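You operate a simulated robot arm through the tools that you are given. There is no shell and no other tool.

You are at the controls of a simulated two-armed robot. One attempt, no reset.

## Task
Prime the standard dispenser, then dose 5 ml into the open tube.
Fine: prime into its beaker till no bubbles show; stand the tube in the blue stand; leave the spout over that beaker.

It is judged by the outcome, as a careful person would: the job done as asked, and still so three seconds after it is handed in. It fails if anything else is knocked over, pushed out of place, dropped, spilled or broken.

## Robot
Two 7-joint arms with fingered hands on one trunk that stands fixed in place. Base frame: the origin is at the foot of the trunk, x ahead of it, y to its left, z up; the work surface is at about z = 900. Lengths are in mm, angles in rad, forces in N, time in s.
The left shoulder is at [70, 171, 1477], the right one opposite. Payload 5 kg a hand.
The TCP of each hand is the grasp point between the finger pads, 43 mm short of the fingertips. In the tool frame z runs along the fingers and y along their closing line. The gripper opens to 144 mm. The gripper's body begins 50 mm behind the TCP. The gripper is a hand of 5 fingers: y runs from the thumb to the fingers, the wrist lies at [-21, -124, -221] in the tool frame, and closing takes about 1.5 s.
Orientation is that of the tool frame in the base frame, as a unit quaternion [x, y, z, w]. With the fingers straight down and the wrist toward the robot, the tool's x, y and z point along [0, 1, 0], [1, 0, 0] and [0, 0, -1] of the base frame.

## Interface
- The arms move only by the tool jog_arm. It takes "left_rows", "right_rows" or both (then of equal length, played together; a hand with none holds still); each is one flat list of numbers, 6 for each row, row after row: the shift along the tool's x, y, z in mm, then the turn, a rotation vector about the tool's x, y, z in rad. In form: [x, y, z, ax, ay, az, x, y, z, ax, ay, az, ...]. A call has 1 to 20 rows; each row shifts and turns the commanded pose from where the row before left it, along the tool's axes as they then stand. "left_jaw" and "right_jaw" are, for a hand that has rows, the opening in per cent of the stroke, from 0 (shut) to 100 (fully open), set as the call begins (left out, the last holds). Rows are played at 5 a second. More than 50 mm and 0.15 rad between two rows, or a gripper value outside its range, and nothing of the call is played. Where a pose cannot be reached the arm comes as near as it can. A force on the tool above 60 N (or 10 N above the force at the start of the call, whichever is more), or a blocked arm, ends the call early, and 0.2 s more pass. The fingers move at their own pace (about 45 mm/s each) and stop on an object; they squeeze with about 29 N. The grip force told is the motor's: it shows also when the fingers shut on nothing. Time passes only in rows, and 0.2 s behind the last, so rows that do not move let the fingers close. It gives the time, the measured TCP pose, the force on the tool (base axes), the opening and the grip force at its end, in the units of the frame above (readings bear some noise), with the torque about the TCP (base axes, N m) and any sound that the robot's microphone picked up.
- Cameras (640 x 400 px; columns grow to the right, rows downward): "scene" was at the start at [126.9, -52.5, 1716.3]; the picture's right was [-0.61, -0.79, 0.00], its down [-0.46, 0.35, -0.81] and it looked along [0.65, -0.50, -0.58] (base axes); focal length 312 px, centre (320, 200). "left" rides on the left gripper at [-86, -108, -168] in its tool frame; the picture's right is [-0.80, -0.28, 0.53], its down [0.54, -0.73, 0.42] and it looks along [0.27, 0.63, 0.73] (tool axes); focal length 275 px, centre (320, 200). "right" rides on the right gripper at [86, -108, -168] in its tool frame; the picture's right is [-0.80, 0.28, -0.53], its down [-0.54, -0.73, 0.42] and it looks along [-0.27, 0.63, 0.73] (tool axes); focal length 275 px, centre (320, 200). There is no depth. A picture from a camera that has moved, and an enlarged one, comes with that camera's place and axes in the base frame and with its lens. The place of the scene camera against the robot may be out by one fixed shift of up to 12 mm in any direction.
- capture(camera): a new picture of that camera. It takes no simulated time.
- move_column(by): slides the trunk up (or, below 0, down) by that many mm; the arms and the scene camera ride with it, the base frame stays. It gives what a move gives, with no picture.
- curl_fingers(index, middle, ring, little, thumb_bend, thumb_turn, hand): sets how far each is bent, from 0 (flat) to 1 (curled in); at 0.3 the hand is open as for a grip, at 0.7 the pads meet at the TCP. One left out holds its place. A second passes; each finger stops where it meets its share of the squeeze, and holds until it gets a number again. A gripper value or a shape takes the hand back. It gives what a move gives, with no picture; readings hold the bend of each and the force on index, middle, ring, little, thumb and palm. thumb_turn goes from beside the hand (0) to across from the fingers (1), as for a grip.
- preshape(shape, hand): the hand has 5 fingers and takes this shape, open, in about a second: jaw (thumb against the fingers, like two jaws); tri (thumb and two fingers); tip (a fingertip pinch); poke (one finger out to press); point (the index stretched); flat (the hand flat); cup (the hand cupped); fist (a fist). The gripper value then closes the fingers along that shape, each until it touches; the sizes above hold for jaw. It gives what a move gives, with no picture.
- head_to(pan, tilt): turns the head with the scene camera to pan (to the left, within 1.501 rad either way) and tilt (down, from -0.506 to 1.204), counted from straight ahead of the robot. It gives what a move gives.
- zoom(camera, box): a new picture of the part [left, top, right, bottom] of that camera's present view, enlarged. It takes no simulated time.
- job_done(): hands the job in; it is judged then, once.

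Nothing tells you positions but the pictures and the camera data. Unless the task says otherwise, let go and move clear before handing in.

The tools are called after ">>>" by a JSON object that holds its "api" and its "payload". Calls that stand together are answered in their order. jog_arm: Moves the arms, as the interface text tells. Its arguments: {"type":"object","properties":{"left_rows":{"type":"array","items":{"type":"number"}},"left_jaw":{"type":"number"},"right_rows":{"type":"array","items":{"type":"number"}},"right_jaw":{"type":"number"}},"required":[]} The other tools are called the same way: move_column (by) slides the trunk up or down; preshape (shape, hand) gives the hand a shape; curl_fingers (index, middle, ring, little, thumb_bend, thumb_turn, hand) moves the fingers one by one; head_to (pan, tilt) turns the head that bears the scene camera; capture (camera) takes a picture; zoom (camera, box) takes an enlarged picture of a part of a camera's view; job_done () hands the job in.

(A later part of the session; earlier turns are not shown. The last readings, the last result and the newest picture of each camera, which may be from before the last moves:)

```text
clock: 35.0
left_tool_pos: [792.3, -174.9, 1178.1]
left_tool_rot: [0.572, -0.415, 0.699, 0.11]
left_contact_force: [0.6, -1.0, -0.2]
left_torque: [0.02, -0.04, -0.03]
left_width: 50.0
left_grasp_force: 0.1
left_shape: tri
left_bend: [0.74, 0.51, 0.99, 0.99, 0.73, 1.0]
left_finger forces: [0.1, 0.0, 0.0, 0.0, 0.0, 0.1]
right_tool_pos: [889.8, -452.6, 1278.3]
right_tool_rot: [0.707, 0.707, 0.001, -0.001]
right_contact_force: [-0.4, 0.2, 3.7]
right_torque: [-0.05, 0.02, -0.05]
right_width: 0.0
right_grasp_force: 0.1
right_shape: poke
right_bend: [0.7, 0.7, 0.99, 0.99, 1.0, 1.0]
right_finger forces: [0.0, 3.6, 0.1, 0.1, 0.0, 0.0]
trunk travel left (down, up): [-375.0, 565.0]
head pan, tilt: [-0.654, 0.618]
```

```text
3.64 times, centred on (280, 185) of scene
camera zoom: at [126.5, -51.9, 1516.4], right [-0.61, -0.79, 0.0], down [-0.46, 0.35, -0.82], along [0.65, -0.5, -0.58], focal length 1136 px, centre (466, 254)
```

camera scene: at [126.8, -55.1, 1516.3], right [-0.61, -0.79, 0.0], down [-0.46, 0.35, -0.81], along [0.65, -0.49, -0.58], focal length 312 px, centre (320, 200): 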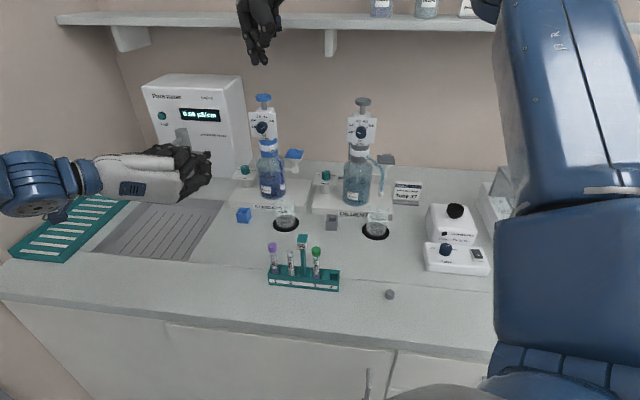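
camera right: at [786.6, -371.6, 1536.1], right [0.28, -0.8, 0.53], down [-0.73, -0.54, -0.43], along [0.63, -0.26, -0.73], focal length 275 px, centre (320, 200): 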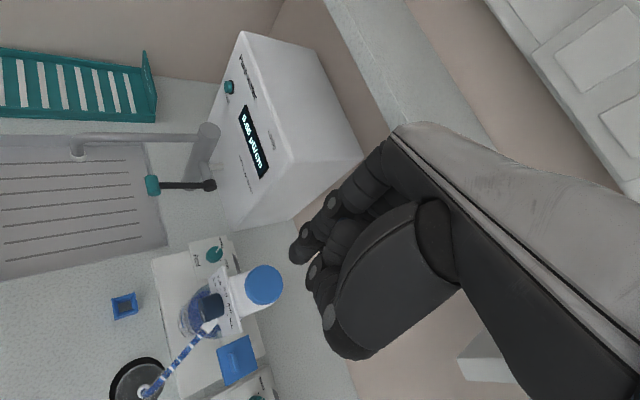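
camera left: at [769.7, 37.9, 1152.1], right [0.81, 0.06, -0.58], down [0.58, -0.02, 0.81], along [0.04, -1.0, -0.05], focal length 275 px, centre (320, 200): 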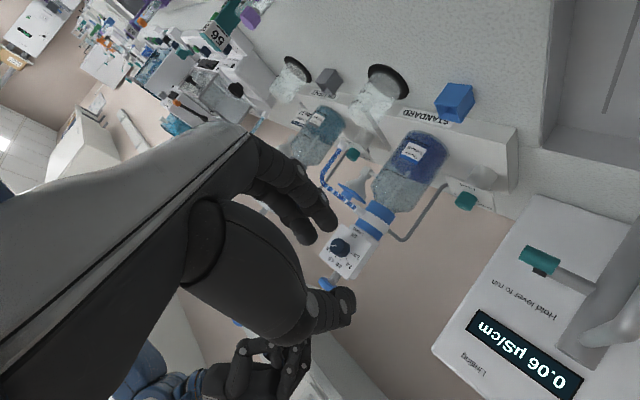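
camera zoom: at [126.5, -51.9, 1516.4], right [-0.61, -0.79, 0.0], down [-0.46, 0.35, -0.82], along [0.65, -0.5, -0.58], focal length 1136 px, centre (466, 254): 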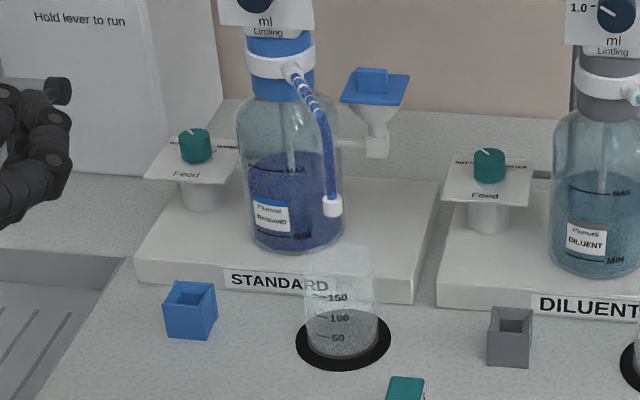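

The plunger is moving down at only about 4 N. I'll continue to the bottom stop.

>>> {"api": "jog_arm", "payload": {"right_rows": [0, 0, 4, 0, 0, 0, 0, 0, 4, 0, 0, 0, 0, 0, 3, 0, 0, 0, 0, 0, 3, 0, 0, 0]}}

>>> {"api": "zoom", "payload": {"camera": "scene", "box": [220, 50, 320, 150]}}

>>> {"api": "zoom", "payload": {"camera": "scene", "box": [240, 130, 320, 240]}}

```text
clock: 36.0
left_tool_pos: [791.2, -174.8, 1180.9]
left_tool_rot: [0.571, -0.415, 0.7, 0.111]
left_contact_force: [0.0, -0.6, -0.8]
left_torque: [0.01, 0.0, 0.02]
left_width: 50.3
left_grasp_force: 0.0
left_shape: tri
left_bend: [0.74, 0.51, 0.99, 0.99, 0.73, 1.0]
left_finger forces: [0.1, 0.1, 0.1, 0.0, 0.1, 0.1]
right_tool_pos: [890.0, -451.0, 1268.8]
right_tool_rot: [0.707, 0.707, 0.002, 0.001]
right_contact_force: [5.0, -0.6, 15.3]
right_torque: [-0.3, -0.13, 0.03]
right_width: 0.2
right_grasp_force: 0.1
right_shape: poke
right_bend: [0.7, 0.7, 0.99, 0.99, 1.0, 1.0]
right_finger forces: [0.1, 15.2, 0.0, 0.0, 0.1, 0.0]
trunk travel left (down, up): [-375.0, 565.0]
head pan, tilt: [-0.654, 0.618]
```

```text
4.00 times, centred on (270, 100) of scene
camera zoom: at [125.4, -51.4, 1516.7], right [-0.61, -0.79, 0.0], down [-0.46, 0.35, -0.82], along [0.65, -0.5, -0.58], focal length 1250 px, centre (520, 600)
```

zoom: 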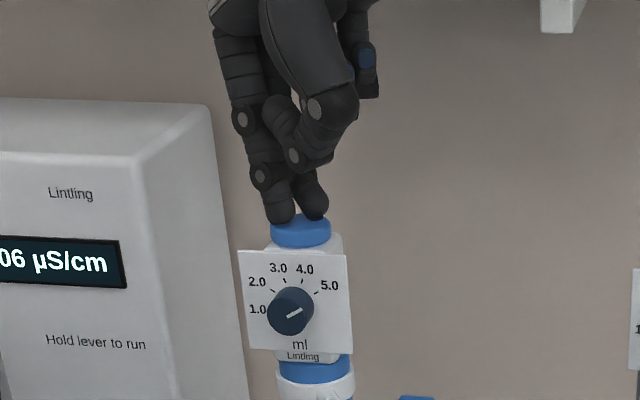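

```text
3.64 times, centred on (280, 185) of scene
camera zoom: at [125.4, -51.4, 1516.7], right [-0.61, -0.79, 0.0], down [-0.46, 0.35, -0.82], along [0.65, -0.5, -0.58], focal length 1136 px, centre (466, 254)
```

zoom: 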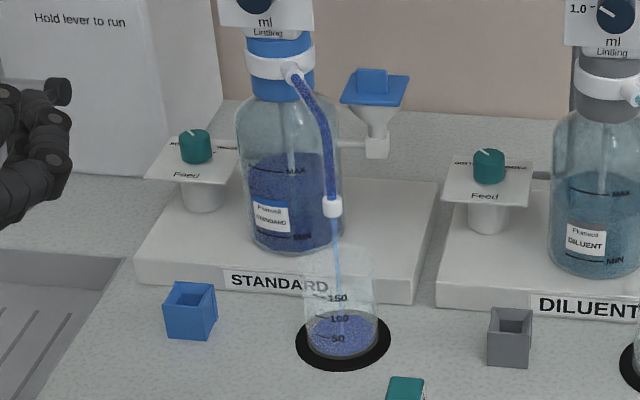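

The plunger is at the bottom, liquid is streaming into the beaker and the bubbles look cleared. I'll let the stream finish, raise the finger and check the line.

>>> {"api": "jog_arm", "payload": {"right_rows": [0, 0, 0, 0, 0, 0, 0, 0, 0, 0, 0, 0, 0, 0, 0, 0, 0, 0]}}

>>> {"api": "jog_arm", "payload": {"right_rows": [0, 0, -6, 0, 0, 0, 0, 0, -6, 0, 0, 0, 0, 0, -6, 0, 0, 0, 0, 0, -6, 0, 0, 0, 0, 0, -8, 0, 0, 0, 0, 0, -8, 0, 0, 0, 0, 0, 0, 0, 0, 0, 0, 0, 0, 0, 0, 0]}}

>>> {"api": "zoom", "payload": {"camera": "scene", "box": [220, 50, 320, 150]}}

>>> {"api": "zoom", "payload": {"camera": "scene", "box": [255, 140, 305, 240]}}

>>> {"api": "zoom", "payload": {"camera": "right", "box": [100, 220, 300, 400]}}

```text
clock: 36.8
left_tool_pos: [791.9, -173.8, 1180.7]
left_tool_rot: [0.572, -0.415, 0.699, 0.11]
left_contact_force: [0.1, -1.2, -0.2]
left_torque: [0.04, 0.02, 0.04]
left_width: 50.2
left_grasp_force: 0.1
left_shape: tri
left_bend: [0.74, 0.51, 0.99, 0.99, 0.73, 1.0]
left_finger forces: [0.1, 0.0, 0.1, 0.1, 0.0, 0.0]
right_tool_pos: [889.3, -451.5, 1267.8]
right_tool_rot: [0.707, 0.707, 0.001, 0.001]
right_contact_force: [8.4, -2.7, 23.9]
right_torque: [-0.56, -0.21, 0.14]
right_width: 0.0
right_grasp_force: 0.0
right_shape: poke
right_bend: [0.7, 0.7, 0.99, 0.99, 1.0, 1.0]
right_finger forces: [0.1, 23.7, 0.1, 0.0, 0.0, 0.0]
trunk travel left (down, up): [-375.0, 565.0]
head pan, tilt: [-0.654, 0.618]
```

```text
clock: 38.6
left_tool_pos: [792.9, -174.3, 1179.4]
left_tool_rot: [0.572, -0.415, 0.699, 0.11]
left_contact_force: [0.3, -0.1, 0.0]
left_torque: [-0.01, -0.05, -0.01]
left_width: 50.0
left_grasp_force: 0.0
left_shape: tri
left_bend: [0.74, 0.51, 0.99, 0.99, 0.73, 1.0]
left_finger forces: [0.0, 0.0, 0.0, 0.1, 0.0, 0.0]
right_tool_pos: [891.3, -453.1, 1303.8]
right_tool_rot: [0.707, 0.707, -0.002, -0.001]
right_contact_force: [-0.2, 1.4, -0.4]
right_torque: [0.0, 0.02, 0.01]
right_width: 0.0
right_grasp_force: 0.1
right_shape: poke
right_bend: [0.7, 0.7, 0.99, 0.99, 1.0, 1.0]
right_finger forces: [0.0, 0.0, 0.0, 0.0, 0.0, 0.0]
trunk travel left (down, up): [-375.0, 565.0]
head pan, tilt: [-0.654, 0.618]
```

```text
4.00 times, centred on (270, 100) of scene
camera zoom: at [127.0, -52.4, 1516.3], right [-0.61, -0.79, 0.0], down [-0.46, 0.35, -0.81], along [0.65, -0.5, -0.58], focal length 1250 px, centre (520, 600)
```

zoom: 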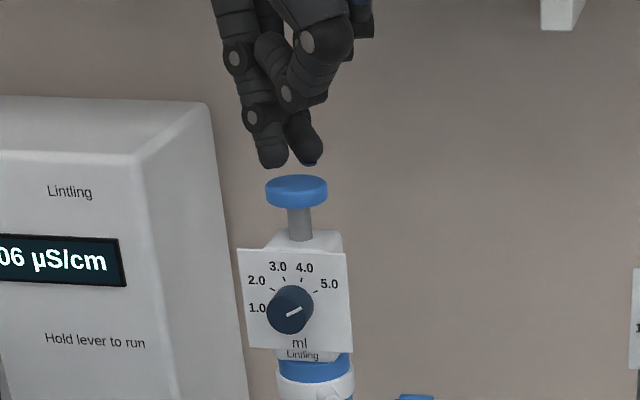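

```text
4.00 times, centred on (280, 190) of scene
camera zoom: at [127.0, -52.4, 1516.3], right [-0.61, -0.79, 0.0], down [-0.46, 0.35, -0.81], along [0.65, -0.5, -0.58], focal length 1250 px, centre (480, 240)
```

zoom: 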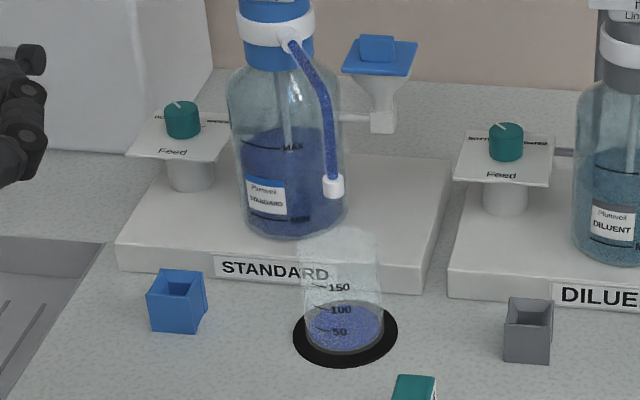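

```text
2.22 times, centred on (200, 310) of right
camera zoom: at [782.6, -366.2, 1471.5], right [0.28, -0.8, 0.53], down [-0.73, -0.54, -0.42], along [0.63, -0.27, -0.73], focal length 612 px, centre (587, -44)
```

zoom: 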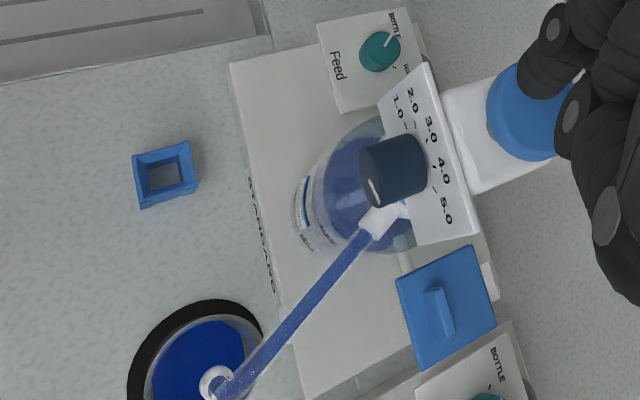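

The plunger sprang back up and the line looks solid blue. I'll zoom in tightly to check for leftover bubbles.

>>> {"api": "zoom", "payload": {"camera": "scene", "box": [266, 145, 290, 193]}}

>>> {"api": "zoom", "payload": {"camera": "right", "box": [150, 300, 250, 400]}}

>>> {"api": "zoom", "payload": {"camera": "left", "box": [310, 130, 400, 220]}}

```text
8.33 times, centred on (278, 169) of scene
camera zoom: at [127.0, -52.4, 1516.3], right [-0.61, -0.79, 0.0], down [-0.46, 0.35, -0.81], along [0.65, -0.5, -0.58], focal length 2604 px, centre (670, 458)
```

zoom: 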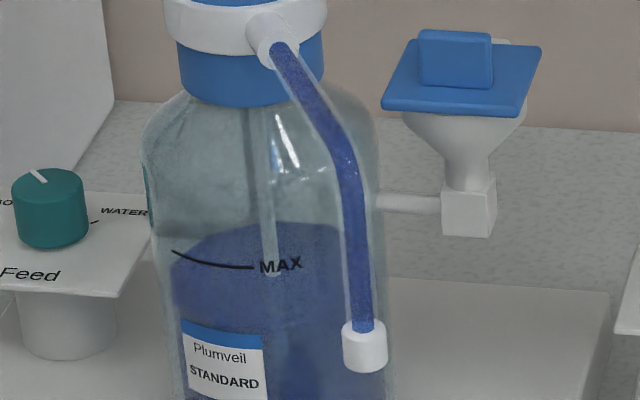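

```text
4.00 times, centred on (200, 350) of right
camera zoom: at [782.6, -366.2, 1471.5], right [0.28, -0.8, 0.53], down [-0.73, -0.54, -0.42], along [0.63, -0.27, -0.73], focal length 1101 px, centre (800, -400)
```

zoom: 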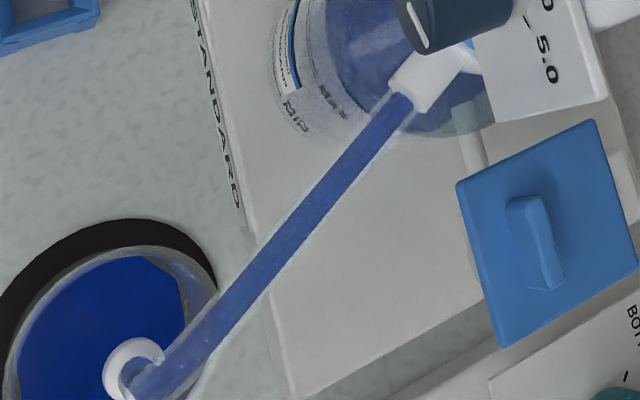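

```text
4.44 times, centred on (355, 175) of left
camera zoom: at [770.0, 40.1, 1151.8], right [0.81, 0.06, -0.58], down [0.58, -0.01, 0.81], along [0.04, -1.0, -0.04], focal length 1224 px, centre (164, 311)
```

zoom: 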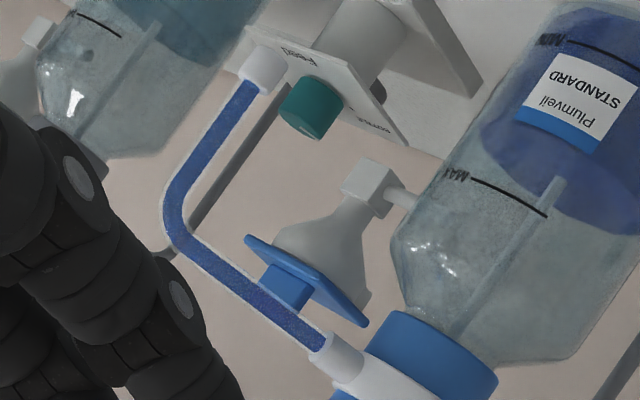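

No bubbles show in the line, so priming is done. Next is tube 29: I'll retract the right hand up and back over the rack, turn it square to the rack, and set a fingertip pinch.

>>> {"api": "jog_arm", "payload": {"right_rows": [0, 0, -40, 0, 0, 0, 0, 0, -40, 0, 0, 0, 0, 0, -20, 0, 0, 0, 16.4, -39, 0, 0, 0, 0, 16.4, -39, 0, 0, 0, 0, 16.4, -39, 0, 0, 0, 0, 16.4, -39, 0, 0, 0, 0, 16.4, -39, 0, 0, 0, 0, 16.4, -39, 0, 0, 0, 0, 16.4, -39, 0, 0, 0, 0, 16.4, -39, 0, 0, 0, 0, 0, 0, 0, 0, 0, 0.131, 0, 0, 0, 0, 0, 0.131, 0, 0, 0, 0, 0, 0.131, 0, 0, 0, 0, 0, 0.131, 0, 0, 0, 0, 0, 0.131, 0, 0, 0, 0, 0, 0.131]}}

>>> {"api": "preshape", "payload": {"hand": "right", "shape": "tip"}}

>>> {"api": "capture", "payload": {"camera": "right"}}

>>> {"api": "capture", "payload": {"camera": "scene"}}

>>> {"api": "capture", "payload": {"camera": "left"}}

```text
clock: 42.2
left_tool_pos: [792.5, -175.5, 1178.6]
left_tool_rot: [0.573, -0.414, 0.699, 0.111]
left_contact_force: [0.2, -0.3, -0.2]
left_torque: [-0.06, -0.01, 0.01]
left_width: 49.9
left_grasp_force: 0.0
left_shape: tri
left_bend: [0.74, 0.51, 0.99, 0.99, 0.73, 1.0]
left_finger forces: [0.0, 0.0, 0.0, 0.1, 0.1, 0.1]
right_tool_pos: [578.9, -321.1, 1405.2]
right_tool_rot: [0.925, 0.381, 0.0, -0.001]
right_contact_force: [0.3, 0.3, -0.6]
right_torque: [-0.01, 0.02, 0.0]
right_width: 0.1
right_grasp_force: 0.0
right_shape: poke
right_bend: [0.7, 0.7, 0.99, 0.99, 1.0, 1.0]
right_finger forces: [0.0, 0.0, 0.0, 0.0, 0.0, 0.0]
trunk travel left (down, up): [-375.0, 565.0]
head pan, tilt: [-0.654, 0.618]
```

```text
clock: 43.1
left_tool_pos: [793.2, -175.4, 1178.3]
left_tool_rot: [0.572, -0.415, 0.699, 0.11]
left_contact_force: [-0.6, 0.2, -0.8]
left_torque: [-0.01, 0.0, -0.01]
left_width: 50.3
left_grasp_force: 0.1
left_shape: tri
left_bend: [0.74, 0.51, 0.99, 0.99, 0.73, 1.0]
left_finger forces: [0.1, 0.1, 0.0, 0.1, 0.0, 0.0]
right_tool_pos: [577.6, -320.0, 1406.1]
right_tool_rot: [0.924, 0.382, 0.0, -0.001]
right_contact_force: [-0.3, -0.3, -0.1]
right_torque: [0.01, -0.02, -0.01]
right_width: 143.9
right_grasp_force: 0.1
right_shape: tip
right_bend: [0.3, 0.98, 0.99, 0.99, 0.3, 0.98]
right_finger forces: [0.0, 0.0, 0.0, 0.0, 0.0, 0.0]
trunk travel left (down, up): [-375.0, 565.0]
head pan, tilt: [-0.654, 0.618]
```

```text
taken
camera right: at [562.1, -183.2, 1573.0], right [-0.36, -0.76, 0.53], down [-0.9, 0.13, -0.42], along [0.25, -0.63, -0.73], focal length 275 px, centre (320, 200)
```

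right: 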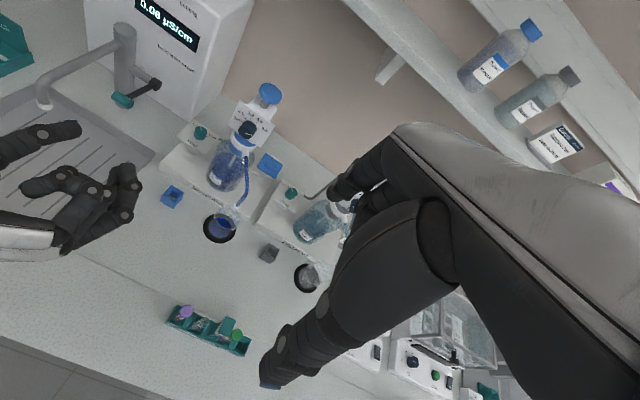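

```text
taken
camera scene: at [126.6, -52.2, 1516.4], right [-0.61, -0.79, 0.0], down [-0.46, 0.35, -0.81], along [0.65, -0.5, -0.58], focal length 312 px, centre (320, 200)
```

scene: 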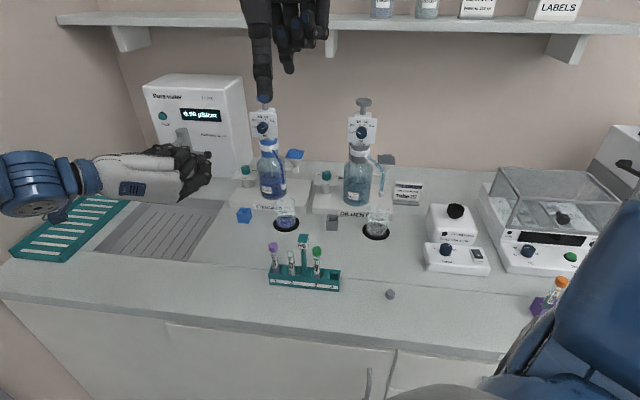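

```text
taken
camera left: at [769.7, 40.3, 1152.0], right [0.81, 0.06, -0.58], down [0.58, -0.01, 0.81], along [0.04, -1.0, -0.04], focal length 275 px, centre (320, 200)
```

left: 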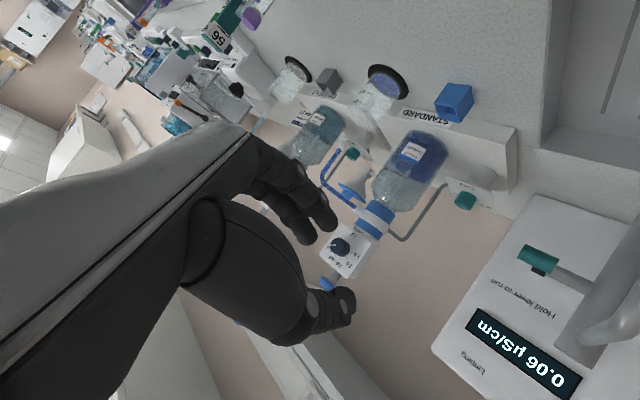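

The rack is in the right camera's view. I'll zoom in from both hand cameras to triangulate tube 29.

>>> {"api": "zoom", "payload": {"camera": "right", "box": [150, 280, 270, 370]}}

>>> {"api": "zoom", "payload": {"camera": "left", "box": [170, 0, 290, 80]}}

>>> {"api": "zoom", "payload": {"camera": "scene", "box": [260, 225, 350, 300]}}

```text
4.44 times, centred on (210, 325) of right
camera zoom: at [562.1, -183.2, 1573.0], right [-0.36, -0.76, 0.53], down [-0.9, 0.13, -0.42], along [0.25, -0.63, -0.73], focal length 1224 px, centre (809, -356)
```

zoom: 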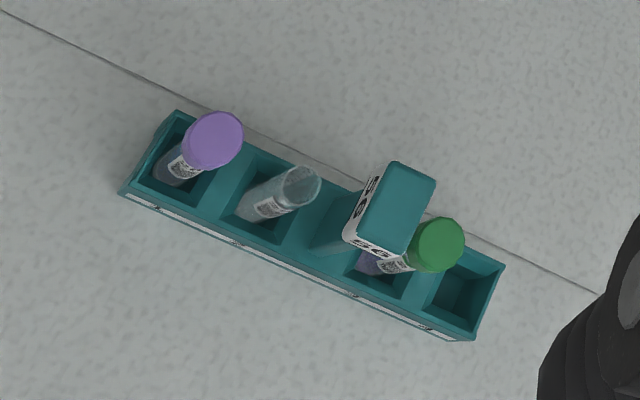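

```text
5.00 times, centred on (230, 40) of left
camera zoom: at [769.7, 40.3, 1152.0], right [0.81, 0.06, -0.58], down [0.58, -0.01, 0.81], along [0.04, -1.0, -0.04], focal length 1376 px, centre (770, 1000)
```

zoom: 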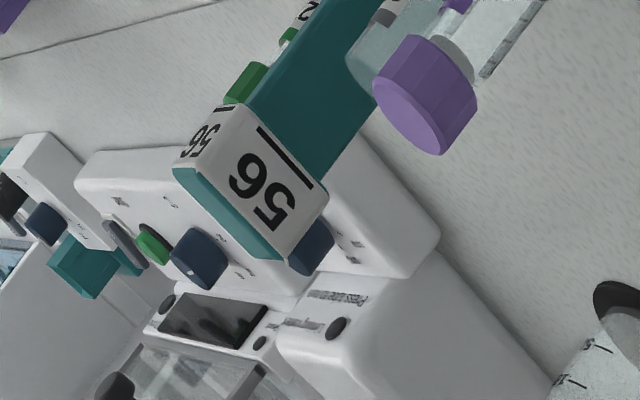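

```text
5.33 times, centred on (305, 262) of scene
camera zoom: at [126.6, -52.2, 1516.4], right [-0.61, -0.79, 0.0], down [-0.46, 0.35, -0.81], along [0.65, -0.5, -0.58], focal length 1666 px, centre (400, -133)
```

zoom: 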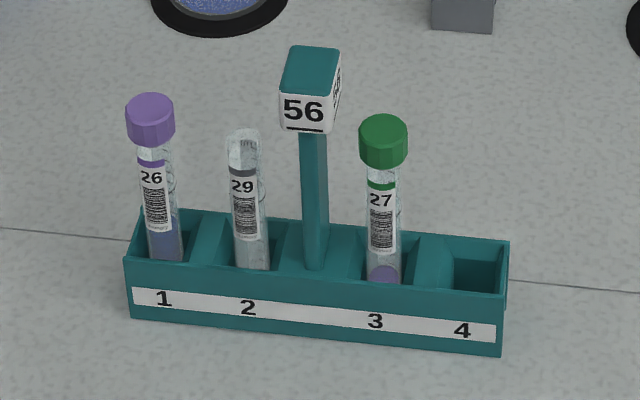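

Tube 29 is at about (567,-313) with its top near z≈1005. The sign box is about 30 mm away at z 1015–1045. To clear the sign, I'll pinch with thumb and index only and keep the other fingers straight behind the rack, testing that pinch in free air first.

>>> {"api": "curl_fingers", "payload": {"hand": "right", "index": 0.62, "thumb_bend": 0.62, "thumb_turn": 1, "middle": 0.05, "ring": 0.05, "little": 0.05}}

>>> {"api": "capture", "payload": {"camera": "right"}}

>>> {"api": "zoom", "payload": {"camera": "scene", "box": [200, 0, 360, 100]}}

```text
clock: 44.1
left_tool_pos: [792.4, -174.8, 1180.1]
left_tool_rot: [0.572, -0.415, 0.699, 0.111]
left_contact_force: [0.8, 0.7, 1.2]
left_torque: [0.04, 0.0, 0.01]
left_width: 50.3
left_grasp_force: 0.1
left_shape: tri
left_bend: [0.74, 0.51, 0.99, 0.99, 0.73, 1.0]
left_finger forces: [0.0, 0.0, 0.0, 0.0, 0.0, 0.0]
right_tool_pos: [577.7, -320.0, 1404.4]
right_tool_rot: [0.924, 0.383, 0.0, -0.001]
right_contact_force: [0.6, 0.7, 0.8]
right_torque: [0.0, 0.01, 0.01]
right_width: 36.0
right_grasp_force: 0.1
right_shape: fingers
right_bend: [0.62, 0.05, 0.05, 0.05, 0.62, 1.0]
right_finger forces: [0.0, 0.1, 0.0, 0.0, 0.0, 0.0]
trunk travel left (down, up): [-375.0, 565.0]
head pan, tilt: [-0.654, 0.618]
```

```text
taken
camera right: at [562.4, -183.4, 1572.9], right [-0.36, -0.76, 0.53], down [-0.9, 0.13, -0.42], along [0.25, -0.63, -0.73], focal length 275 px, centre (320, 200)
```

right: 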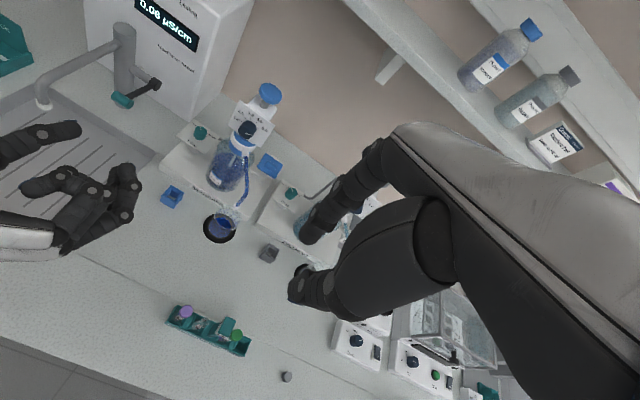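

```text
4.00 times, centred on (280, 50) of scene
camera zoom: at [126.9, -52.3, 1516.3], right [-0.61, -0.79, 0.0], down [-0.46, 0.35, -0.81], along [0.65, -0.5, -0.58], focal length 1250 px, centre (480, 800)
```

zoom: 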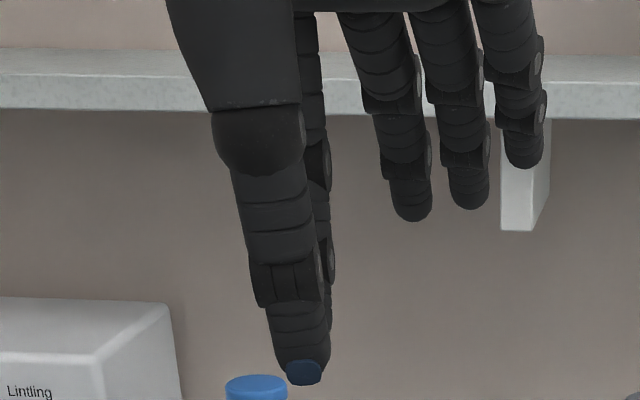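

The pinch shape works, with the other fingers well clear behind. I'll centre over tube 29 and lower to just above the sign to check alignment.

>>> {"api": "jog_arm", "payload": {"right_rows": [-3.5, -5, 40, 0, 0, 0, -3.4, -4.7, 45, 0, 0, 0, 0, 0, 48, 0, 0, 0, 0, 0, 48, 0, 0, 0, 0, 0, 48, 0, 0, 0, 0, 0, 40, 0, 0, 0]}}

>>> {"api": "capture", "payload": {"camera": "right"}}

>>> {"api": "zoom", "payload": {"camera": "scene", "box": [240, 160, 380, 310]}}

>>> {"api": "zoom", "payload": {"camera": "left", "box": [120, 0, 320, 125]}}

```text
clock: 45.5
left_tool_pos: [795.0, -175.0, 1178.4]
left_tool_rot: [0.572, -0.416, 0.699, 0.111]
left_contact_force: [0.5, 0.1, -0.2]
left_torque: [0.02, 0.0, -0.04]
left_width: 50.2
left_grasp_force: 0.0
left_shape: tri
left_bend: [0.74, 0.51, 0.99, 0.99, 0.73, 1.0]
left_finger forces: [0.0, 0.0, 0.0, 0.0, 0.0, 0.0]
right_tool_pos: [566.8, -320.0, 1134.0]
right_tool_rot: [0.924, 0.382, 0.0, -0.001]
right_contact_force: [-0.1, -0.7, -1.2]
right_torque: [0.0, 0.04, 0.04]
right_width: 35.7
right_grasp_force: 0.1
right_shape: fingers
right_bend: [0.62, 0.05, 0.05, 0.05, 0.62, 1.0]
right_finger forces: [0.0, 0.0, 0.0, 0.0, 0.0, 0.1]
trunk travel left (down, up): [-375.0, 565.0]
head pan, tilt: [-0.654, 0.618]
```

```text
taken
camera right: at [551.3, -182.8, 1302.0], right [-0.36, -0.76, 0.53], down [-0.9, 0.13, -0.42], along [0.25, -0.63, -0.73], focal length 275 px, centre (320, 200)
```

right: 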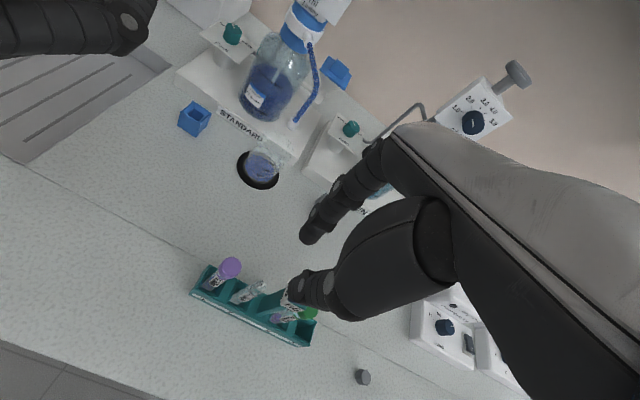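

```text
2.67 times, centred on (310, 235) of scene
camera zoom: at [128.8, -52.7, 1516.2], right [-0.61, -0.79, 0.0], down [-0.46, 0.35, -0.81], along [0.65, -0.5, -0.58], focal length 833 px, centre (347, 107)
```

zoom: 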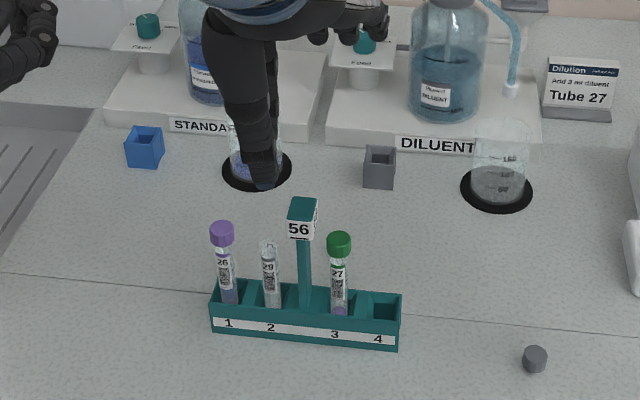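

```text
3.20 times, centred on (220, 62) of left
camera zoom: at [771.3, 39.7, 1150.7], right [0.81, 0.06, -0.58], down [0.58, -0.01, 0.81], along [0.04, -1.0, -0.04], focal length 881 px, centre (640, 640)
```

zoom: 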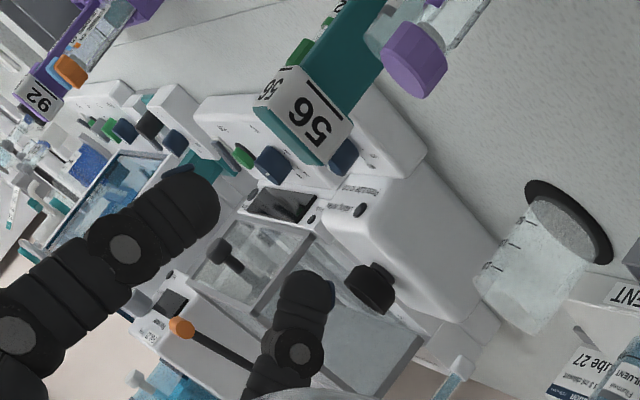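

I'll zoom the right camera to measure tube 29 against the pinch.

>>> {"api": "zoom", "payload": {"camera": "right", "box": [180, 220, 340, 350]}}

```text
3.08 times, centred on (260, 285) of right
camera zoom: at [551.3, -182.8, 1302.0], right [-0.36, -0.76, 0.53], down [-0.9, 0.13, -0.42], along [0.25, -0.63, -0.73], focal length 847 px, centre (505, -62)
```

zoom: 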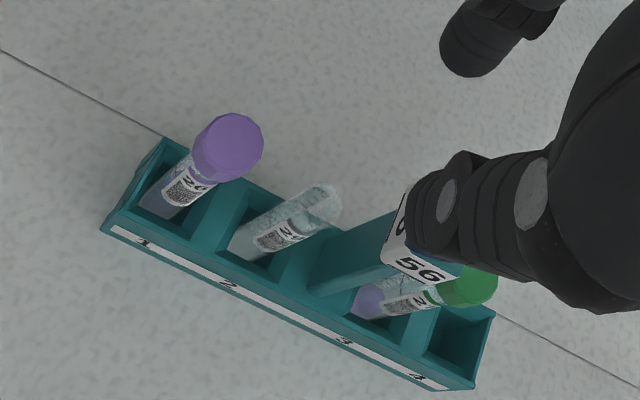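

The tube sits within a millimetre of the pinch centre. I'll lower in two stages.

>>> {"api": "jog_arm", "payload": {"right_rows": [0, 0, 25, 0, 0, 0, 0, 0, 25, 0, 0, 0, 0, 0, 20, 0, 0, 0]}}

>>> {"api": "zoom", "payload": {"camera": "right", "box": [220, 200, 360, 340]}}

>>> {"api": "zoom", "payload": {"camera": "scene", "box": [250, 180, 350, 300]}}

```text
clock: 46.3
left_tool_pos: [793.0, -175.4, 1179.3]
left_tool_rot: [0.572, -0.415, 0.699, 0.111]
left_contact_force: [-0.5, -0.8, 0.0]
left_torque: [0.07, -0.01, 0.02]
left_width: 50.2
left_grasp_force: 0.0
left_shape: tri
left_bend: [0.74, 0.51, 0.99, 0.99, 0.73, 1.0]
left_finger forces: [0.0, 0.0, 0.0, 0.0, 0.0, 0.1]
right_tool_pos: [564.4, -319.6, 1065.8]
right_tool_rot: [0.924, 0.383, -0.001, -0.001]
right_contact_force: [-0.2, 0.0, -0.5]
right_torque: [0.02, 0.0, 0.0]
right_width: 35.8
right_grasp_force: 0.1
right_shape: fingers
right_bend: [0.62, 0.05, 0.05, 0.05, 0.62, 1.0]
right_finger forces: [0.0, 0.0, 0.0, 0.0, 0.0, 0.0]
trunk travel left (down, up): [-375.0, 565.0]
head pan, tilt: [-0.654, 0.618]
```

```text
2.86 times, centred on (290, 270) of right
camera zoom: at [549.7, -182.0, 1233.8], right [-0.36, -0.76, 0.53], down [-0.9, 0.13, -0.42], along [0.25, -0.63, -0.73], focal length 786 px, centre (406, 0)
```

zoom: 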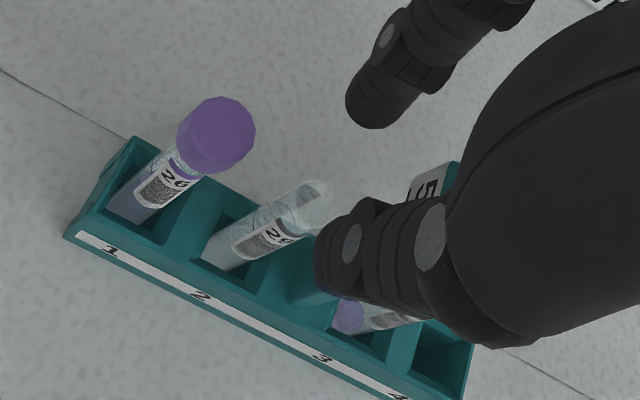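

```text
3.33 times, centred on (300, 240) of scene
camera zoom: at [126.9, -52.5, 1516.4], right [-0.61, -0.79, 0.0], down [-0.46, 0.35, -0.81], along [0.65, -0.5, -0.58], focal length 1042 px, centre (387, 67)
```

zoom: 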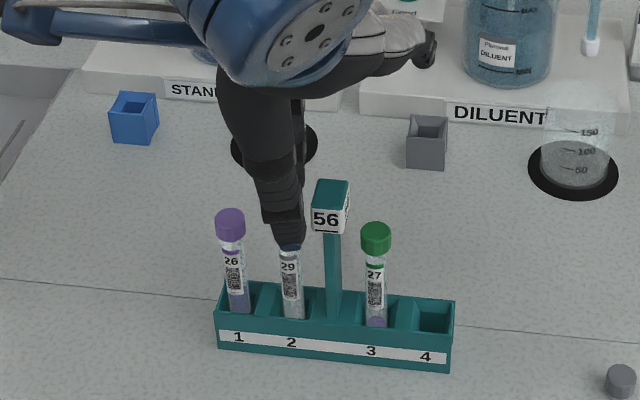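

Still aligned, with the sign clear to the right. I'll lower the rest of the way.

>>> {"api": "jog_arm", "payload": {"right_rows": [0.5, 0, 15, 0, 0, 0, 0, 0, 15, 0, 0, 0, 0, 0, 12, 0, 0, 0, 0, 0, 10, 0, 0, 0]}}

>>> {"api": "zoom", "payload": {"camera": "right", "box": [220, 200, 360, 340]}}

>>> {"api": "zoom", "payload": {"camera": "scene", "box": [250, 180, 350, 300]}}

```text
clock: 47.3
left_tool_pos: [793.9, -176.2, 1177.2]
left_tool_rot: [0.571, -0.415, 0.699, 0.111]
left_contact_force: [0.5, 0.0, 0.0]
left_torque: [-0.03, -0.03, 0.01]
left_width: 50.0
left_grasp_force: 0.0
left_shape: tri
left_bend: [0.74, 0.51, 0.99, 0.99, 0.73, 1.0]
left_finger forces: [0.0, 0.0, 0.0, 0.0, 0.1, 0.1]
right_tool_pos: [566.9, -318.4, 1014.6]
right_tool_rot: [0.924, 0.383, -0.001, -0.001]
right_contact_force: [-0.1, 0.6, 0.3]
right_torque: [0.0, -0.02, -0.01]
right_width: 35.7
right_grasp_force: 0.0
right_shape: fingers
right_bend: [0.62, 0.05, 0.05, 0.05, 0.62, 1.0]
right_finger forces: [0.1, 0.0, 0.0, 0.0, 0.0, 0.1]
trunk travel left (down, up): [-375.0, 565.0]
head pan, tilt: [-0.654, 0.618]
```

```text
2.86 times, centred on (290, 270) of right
camera zoom: at [551.8, -180.8, 1181.6], right [-0.36, -0.76, 0.53], down [-0.9, 0.13, -0.42], along [0.25, -0.63, -0.73], focal length 786 px, centre (406, 0)
```

zoom: 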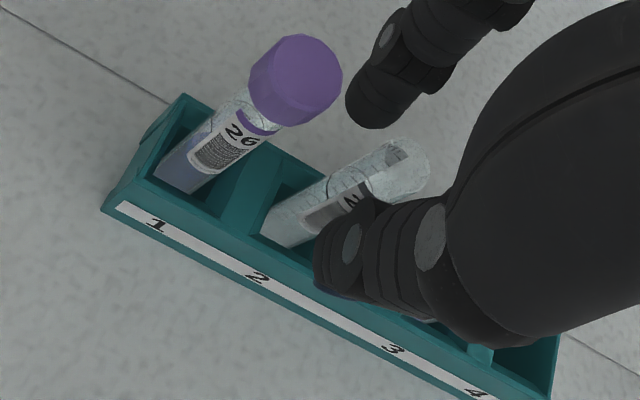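

```text
3.33 times, centred on (300, 240) of scene
camera zoom: at [127.8, -52.7, 1516.2], right [-0.61, -0.79, 0.0], down [-0.46, 0.35, -0.81], along [0.65, -0.5, -0.58], focal length 1042 px, centre (387, 67)
```

zoom: 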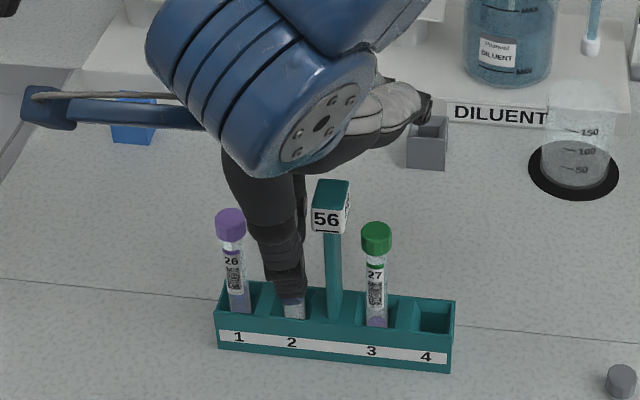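

The tube is between thumb and index. I'll close on it gently.

>>> {"api": "curl_fingers", "payload": {"hand": "right", "index": 0.72, "thumb_bend": 0.72}}

>>> {"api": "zoom", "payload": {"camera": "right", "box": [220, 200, 360, 340]}}

>>> {"api": "zoom", "payload": {"camera": "scene", "box": [250, 180, 350, 300]}}

```text
clock: 48.3
left_tool_pos: [794.3, -174.7, 1178.0]
left_tool_rot: [0.572, -0.415, 0.699, 0.11]
left_contact_force: [0.3, 0.1, 0.2]
left_torque: [-0.01, 0.01, -0.03]
left_width: 50.0
left_grasp_force: 0.1
left_shape: tri
left_bend: [0.74, 0.51, 0.99, 0.99, 0.73, 1.0]
left_finger forces: [0.0, 0.0, 0.0, 0.0, 0.0, 0.1]
right_tool_pos: [565.5, -317.7, 1015.2]
right_tool_rot: [0.924, 0.382, -0.001, -0.001]
right_contact_force: [-0.1, -0.3, -0.2]
right_torque: [0.03, 0.04, 0.01]
right_width: 16.6
right_grasp_force: 7.8
right_shape: fingers
right_bend: [0.71, 0.05, 0.05, 0.05, 0.68, 1.0]
right_finger forces: [8.1, 0.0, 0.1, 0.0, 8.6, 0.0]
trunk travel left (down, up): [-375.0, 565.0]
head pan, tilt: [-0.654, 0.618]
```

```text
2.86 times, centred on (290, 270) of right
camera zoom: at [551.1, -180.6, 1182.1], right [-0.36, -0.76, 0.53], down [-0.9, 0.13, -0.42], along [0.25, -0.63, -0.73], focal length 786 px, centre (406, 0)
```

zoom: 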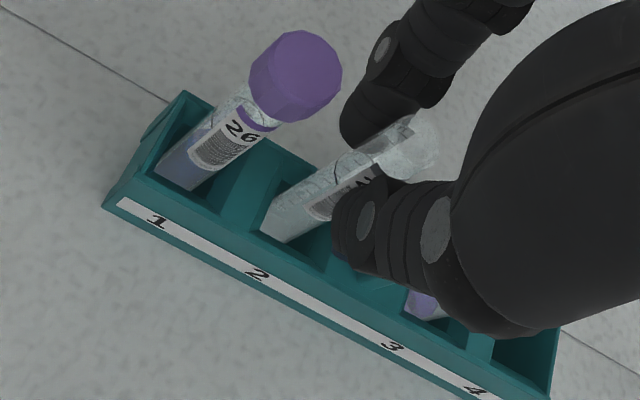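

```text
3.33 times, centred on (300, 240) of scene
camera zoom: at [127.0, -52.3, 1516.3], right [-0.61, -0.79, 0.0], down [-0.46, 0.35, -0.81], along [0.65, -0.5, -0.58], focal length 1042 px, centre (387, 67)
```

zoom: 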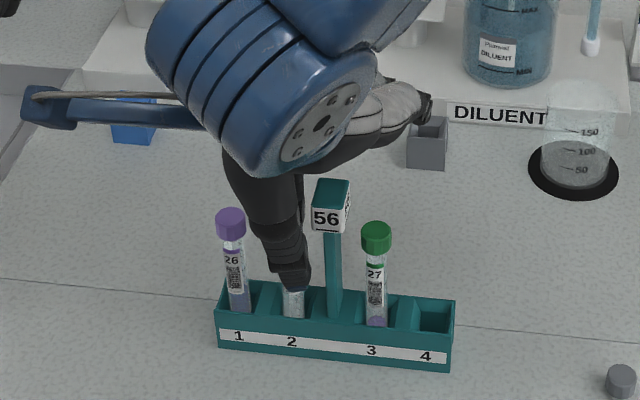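

The tube is gripped at 16.6 mm width and 8 N. I'll lift straight up slowly.

>>> {"api": "jog_arm", "payload": {"right_rows": [0, 0, -10, 0, 0, 0, 0, 0, -15, 0, 0, 0, 0, 0, -20, 0, 0, 0, 0, 0, -25, 0, 0, 0, 0, 0, -30, 0, 0, 0, 0, 0, -35, 0, 0, 0, 0, 0, -35, 0, 0, 0, 0, 0, -30, 0, 0, 0]}}

>>> {"api": "capture", "payload": {"camera": "right"}}

>>> {"api": "capture", "payload": {"camera": "scene"}}

```text
clock: 50.1
left_tool_pos: [792.6, -175.0, 1179.5]
left_tool_rot: [0.571, -0.415, 0.699, 0.111]
left_contact_force: [-0.4, -0.2, -0.2]
left_torque: [0.01, -0.03, 0.01]
left_width: 50.1
left_grasp_force: 0.0
left_shape: tri
left_bend: [0.74, 0.51, 0.99, 0.99, 0.73, 1.0]
left_finger forces: [0.0, 0.1, 0.0, 0.1, 0.0, 0.0]
right_tool_pos: [566.3, -317.3, 1216.4]
right_tool_rot: [0.924, 0.383, 0.0, 0.0]
right_contact_force: [0.2, 0.3, -1.0]
right_torque: [-0.04, -0.04, 0.0]
right_width: 16.9
right_grasp_force: 8.1
right_shape: fingers
right_bend: [0.71, 0.05, 0.05, 0.05, 0.68, 1.0]
right_finger forces: [8.3, 0.0, 0.0, 0.1, 8.3, 0.0]
trunk travel left (down, up): [-375.0, 565.0]
head pan, tilt: [-0.654, 0.618]
```

```text
taken
camera right: at [550.0, -179.4, 1384.1], right [-0.36, -0.76, 0.53], down [-0.9, 0.13, -0.42], along [0.25, -0.63, -0.73], focal length 275 px, centre (320, 200)
```

right: 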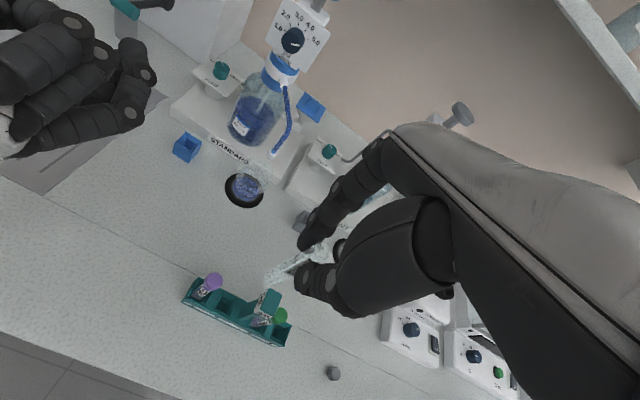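

```text
taken
camera scene: at [125.7, -51.8, 1516.4], right [-0.61, -0.79, 0.0], down [-0.46, 0.35, -0.82], along [0.65, -0.5, -0.58], focal length 312 px, centre (320, 200)
```

scene: 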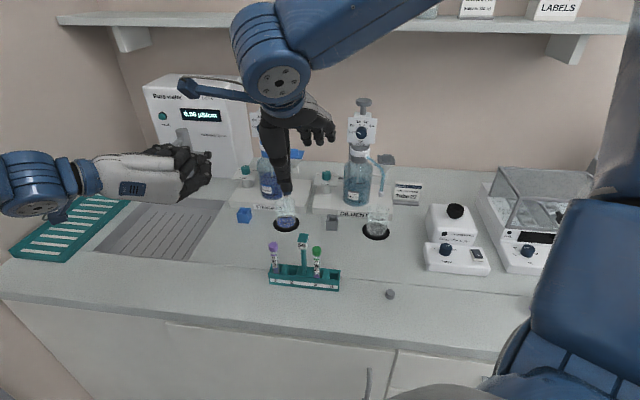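

The tube is out of the rack. Before carrying it to the stand, I'll move the left hand away to make room.

>>> {"api": "jog_arm", "payload": {"left_rows": [4.2, -23.6, -31.3, 0, 0, 0, 4.2, -23.6, -31.3, 0, 0, 0, 4.2, -23.6, -31.3, 0, 0, 0, 4.2, -23.6, -31.3, 0, 0, 0, 4.2, -23.6, -31.3, 0, 0, 0, 4.2, -23.6, -31.3, 0, 0, 0]}}

>>> {"api": "capture", "payload": {"camera": "scene"}}

>>> {"api": "zoom", "payload": {"camera": "right", "box": [150, 110, 310, 240]}}

>>> {"api": "zoom", "payload": {"camera": "right", "box": [230, 200, 370, 340]}}

```text
clock: 51.5
left_tool_pos: [741.6, 42.4, 1265.4]
left_tool_rot: [0.572, -0.414, 0.699, 0.111]
left_contact_force: [-0.3, -0.1, -0.7]
left_torque: [-0.04, -0.04, 0.0]
left_width: 50.1
left_grasp_force: 0.0
left_shape: tri
left_bend: [0.74, 0.51, 0.99, 0.99, 0.73, 1.0]
left_finger forces: [0.0, 0.0, 0.0, 0.1, 0.0, 0.1]
right_tool_pos: [566.3, -314.8, 1216.2]
right_tool_rot: [0.924, 0.383, -0.001, 0.002]
right_contact_force: [-0.7, -0.8, -0.2]
right_torque: [-0.05, -0.02, -0.01]
right_width: 16.7
right_grasp_force: 8.2
right_shape: fingers
right_bend: [0.71, 0.05, 0.05, 0.05, 0.68, 1.0]
right_finger forces: [8.3, 0.0, 0.0, 0.0, 8.3, 0.0]
trunk travel left (down, up): [-375.0, 565.0]
head pan, tilt: [-0.654, 0.618]
```

```text
taken
camera scene: at [125.9, -49.3, 1516.5], right [-0.61, -0.79, 0.0], down [-0.46, 0.35, -0.82], along [0.65, -0.5, -0.58], focal length 312 px, centre (320, 200)
```

scene: 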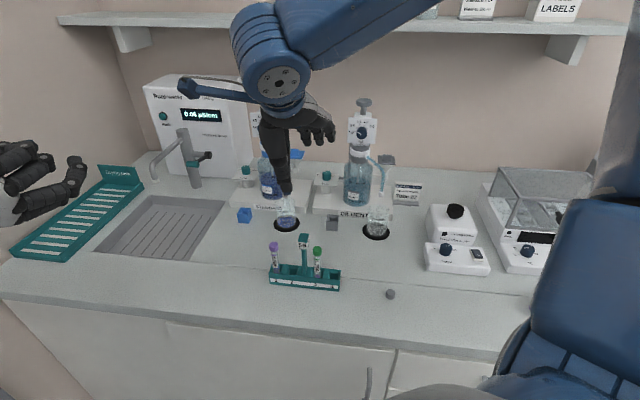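

```text
3.08 times, centred on (230, 175) of right
camera zoom: at [550.2, -177.3, 1384.1], right [-0.36, -0.76, 0.54], down [-0.9, 0.13, -0.42], along [0.25, -0.63, -0.73], focal length 847 px, centre (597, 277)
```

zoom: 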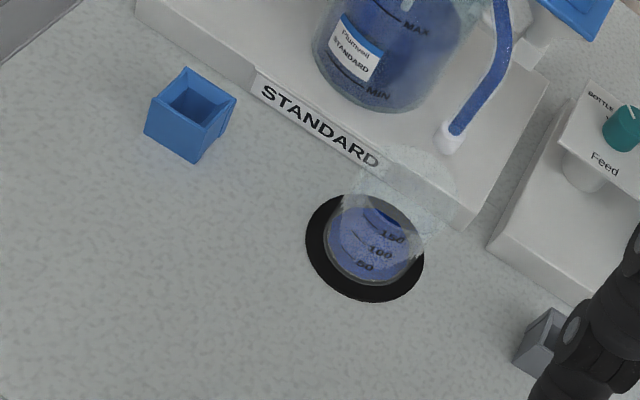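

```text
2.86 times, centred on (300, 270) of right
camera zoom: at [550.2, -177.3, 1384.1], right [-0.36, -0.76, 0.54], down [-0.9, 0.13, -0.42], along [0.25, -0.63, -0.73], focal length 786 px, centre (377, 0)
```

zoom: 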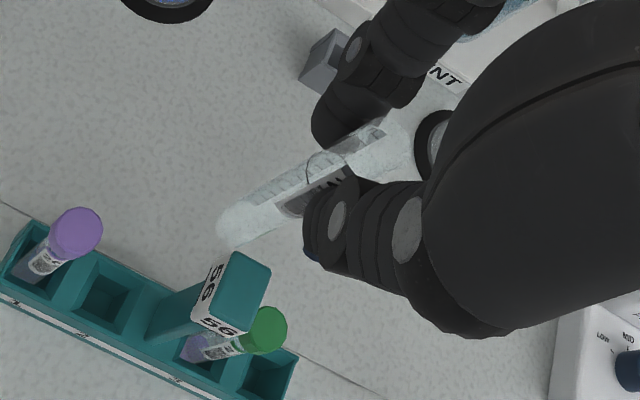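

The tube hangs securely in the pinch. I'll turn the hand so its spare fingers clear the bottle, then carry the tube most of the way toward the blue stand.

>>> {"api": "jog_arm", "payload": {"right_rows": [0, 0, 0, 0, 0, -0.1358, 0, 0, 0, 0, 0, -0.1358, 0, 0, 0, 0, 0, -0.1358, 0, 0, 0, 0, 0, -0.1358, 0, 0, 0, 0, 0, -0.1358, 0, 0, 0, 0, 0, -0.1358, 0, 0, 0, 0, 0, -0.1358, 0, 0, 0, 0, 0, -0.1358, 0, 0, 0, 0, 0, -0.1358, -16, 30, 0, 0, 0, 0, -20, 37, 0, 0, 0, 0, -20, 37, 0, 0, 0, 0, -20, 37, 0, 0, 0, 0, -20, 37, 0, 0, 0, 0]}}

>>> {"api": "capture", "payload": {"camera": "right"}}

>>> {"api": "capture", "payload": {"camera": "scene"}}

```text
clock: 54.5
left_tool_pos: [745.0, 40.0, 1264.1]
left_tool_rot: [0.573, -0.415, 0.698, 0.111]
left_contact_force: [0.2, 0.5, -0.4]
left_torque: [-0.03, 0.01, -0.08]
left_width: 50.2
left_grasp_force: 0.1
left_shape: tri
left_bend: [0.74, 0.51, 0.99, 0.99, 0.73, 1.0]
left_finger forces: [0.0, 0.0, 0.0, 0.1, 0.0, 0.0]
right_tool_pos: [769.1, -331.1, 1210.6]
right_tool_rot: [0.537, 0.844, 0.001, -0.001]
right_contact_force: [0.0, -0.2, 0.4]
right_torque: [0.05, 0.03, -0.01]
right_width: 16.4
right_grasp_force: 8.0
right_shape: fingers
right_bend: [0.71, 0.05, 0.05, 0.05, 0.68, 1.0]
right_finger forces: [8.2, 0.0, 0.0, 0.1, 8.2, 0.0]
trunk travel left (down, up): [-375.0, 565.0]
head pan, tilt: [-0.654, 0.618]
```

```text
taken
camera right: at [635.1, -299.8, 1378.0], right [0.6, -0.6, 0.53], down [-0.43, -0.8, -0.42], along [0.68, 0.02, -0.73], focal length 275 px, centre (320, 200)
```

right: 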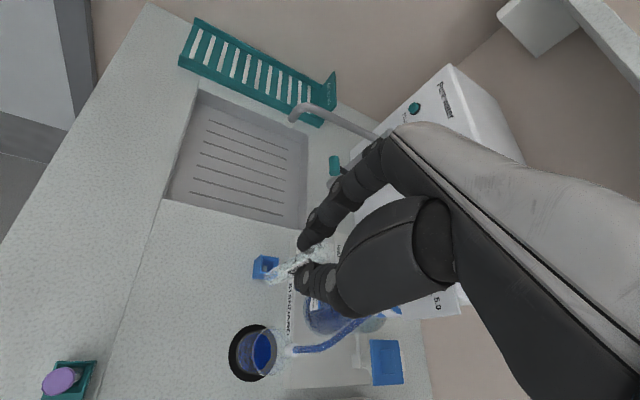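

```text
taken
camera scene: at [129.5, -51.8, 1516.0], right [-0.61, -0.79, 0.0], down [-0.46, 0.35, -0.81], along [0.65, -0.5, -0.58], focal length 312 px, centre (320, 200)
```

scene: 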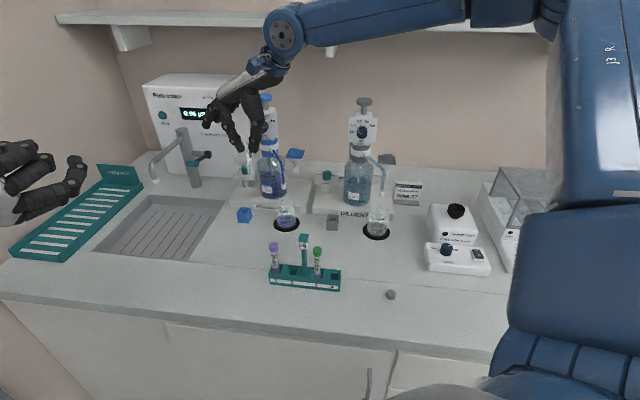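

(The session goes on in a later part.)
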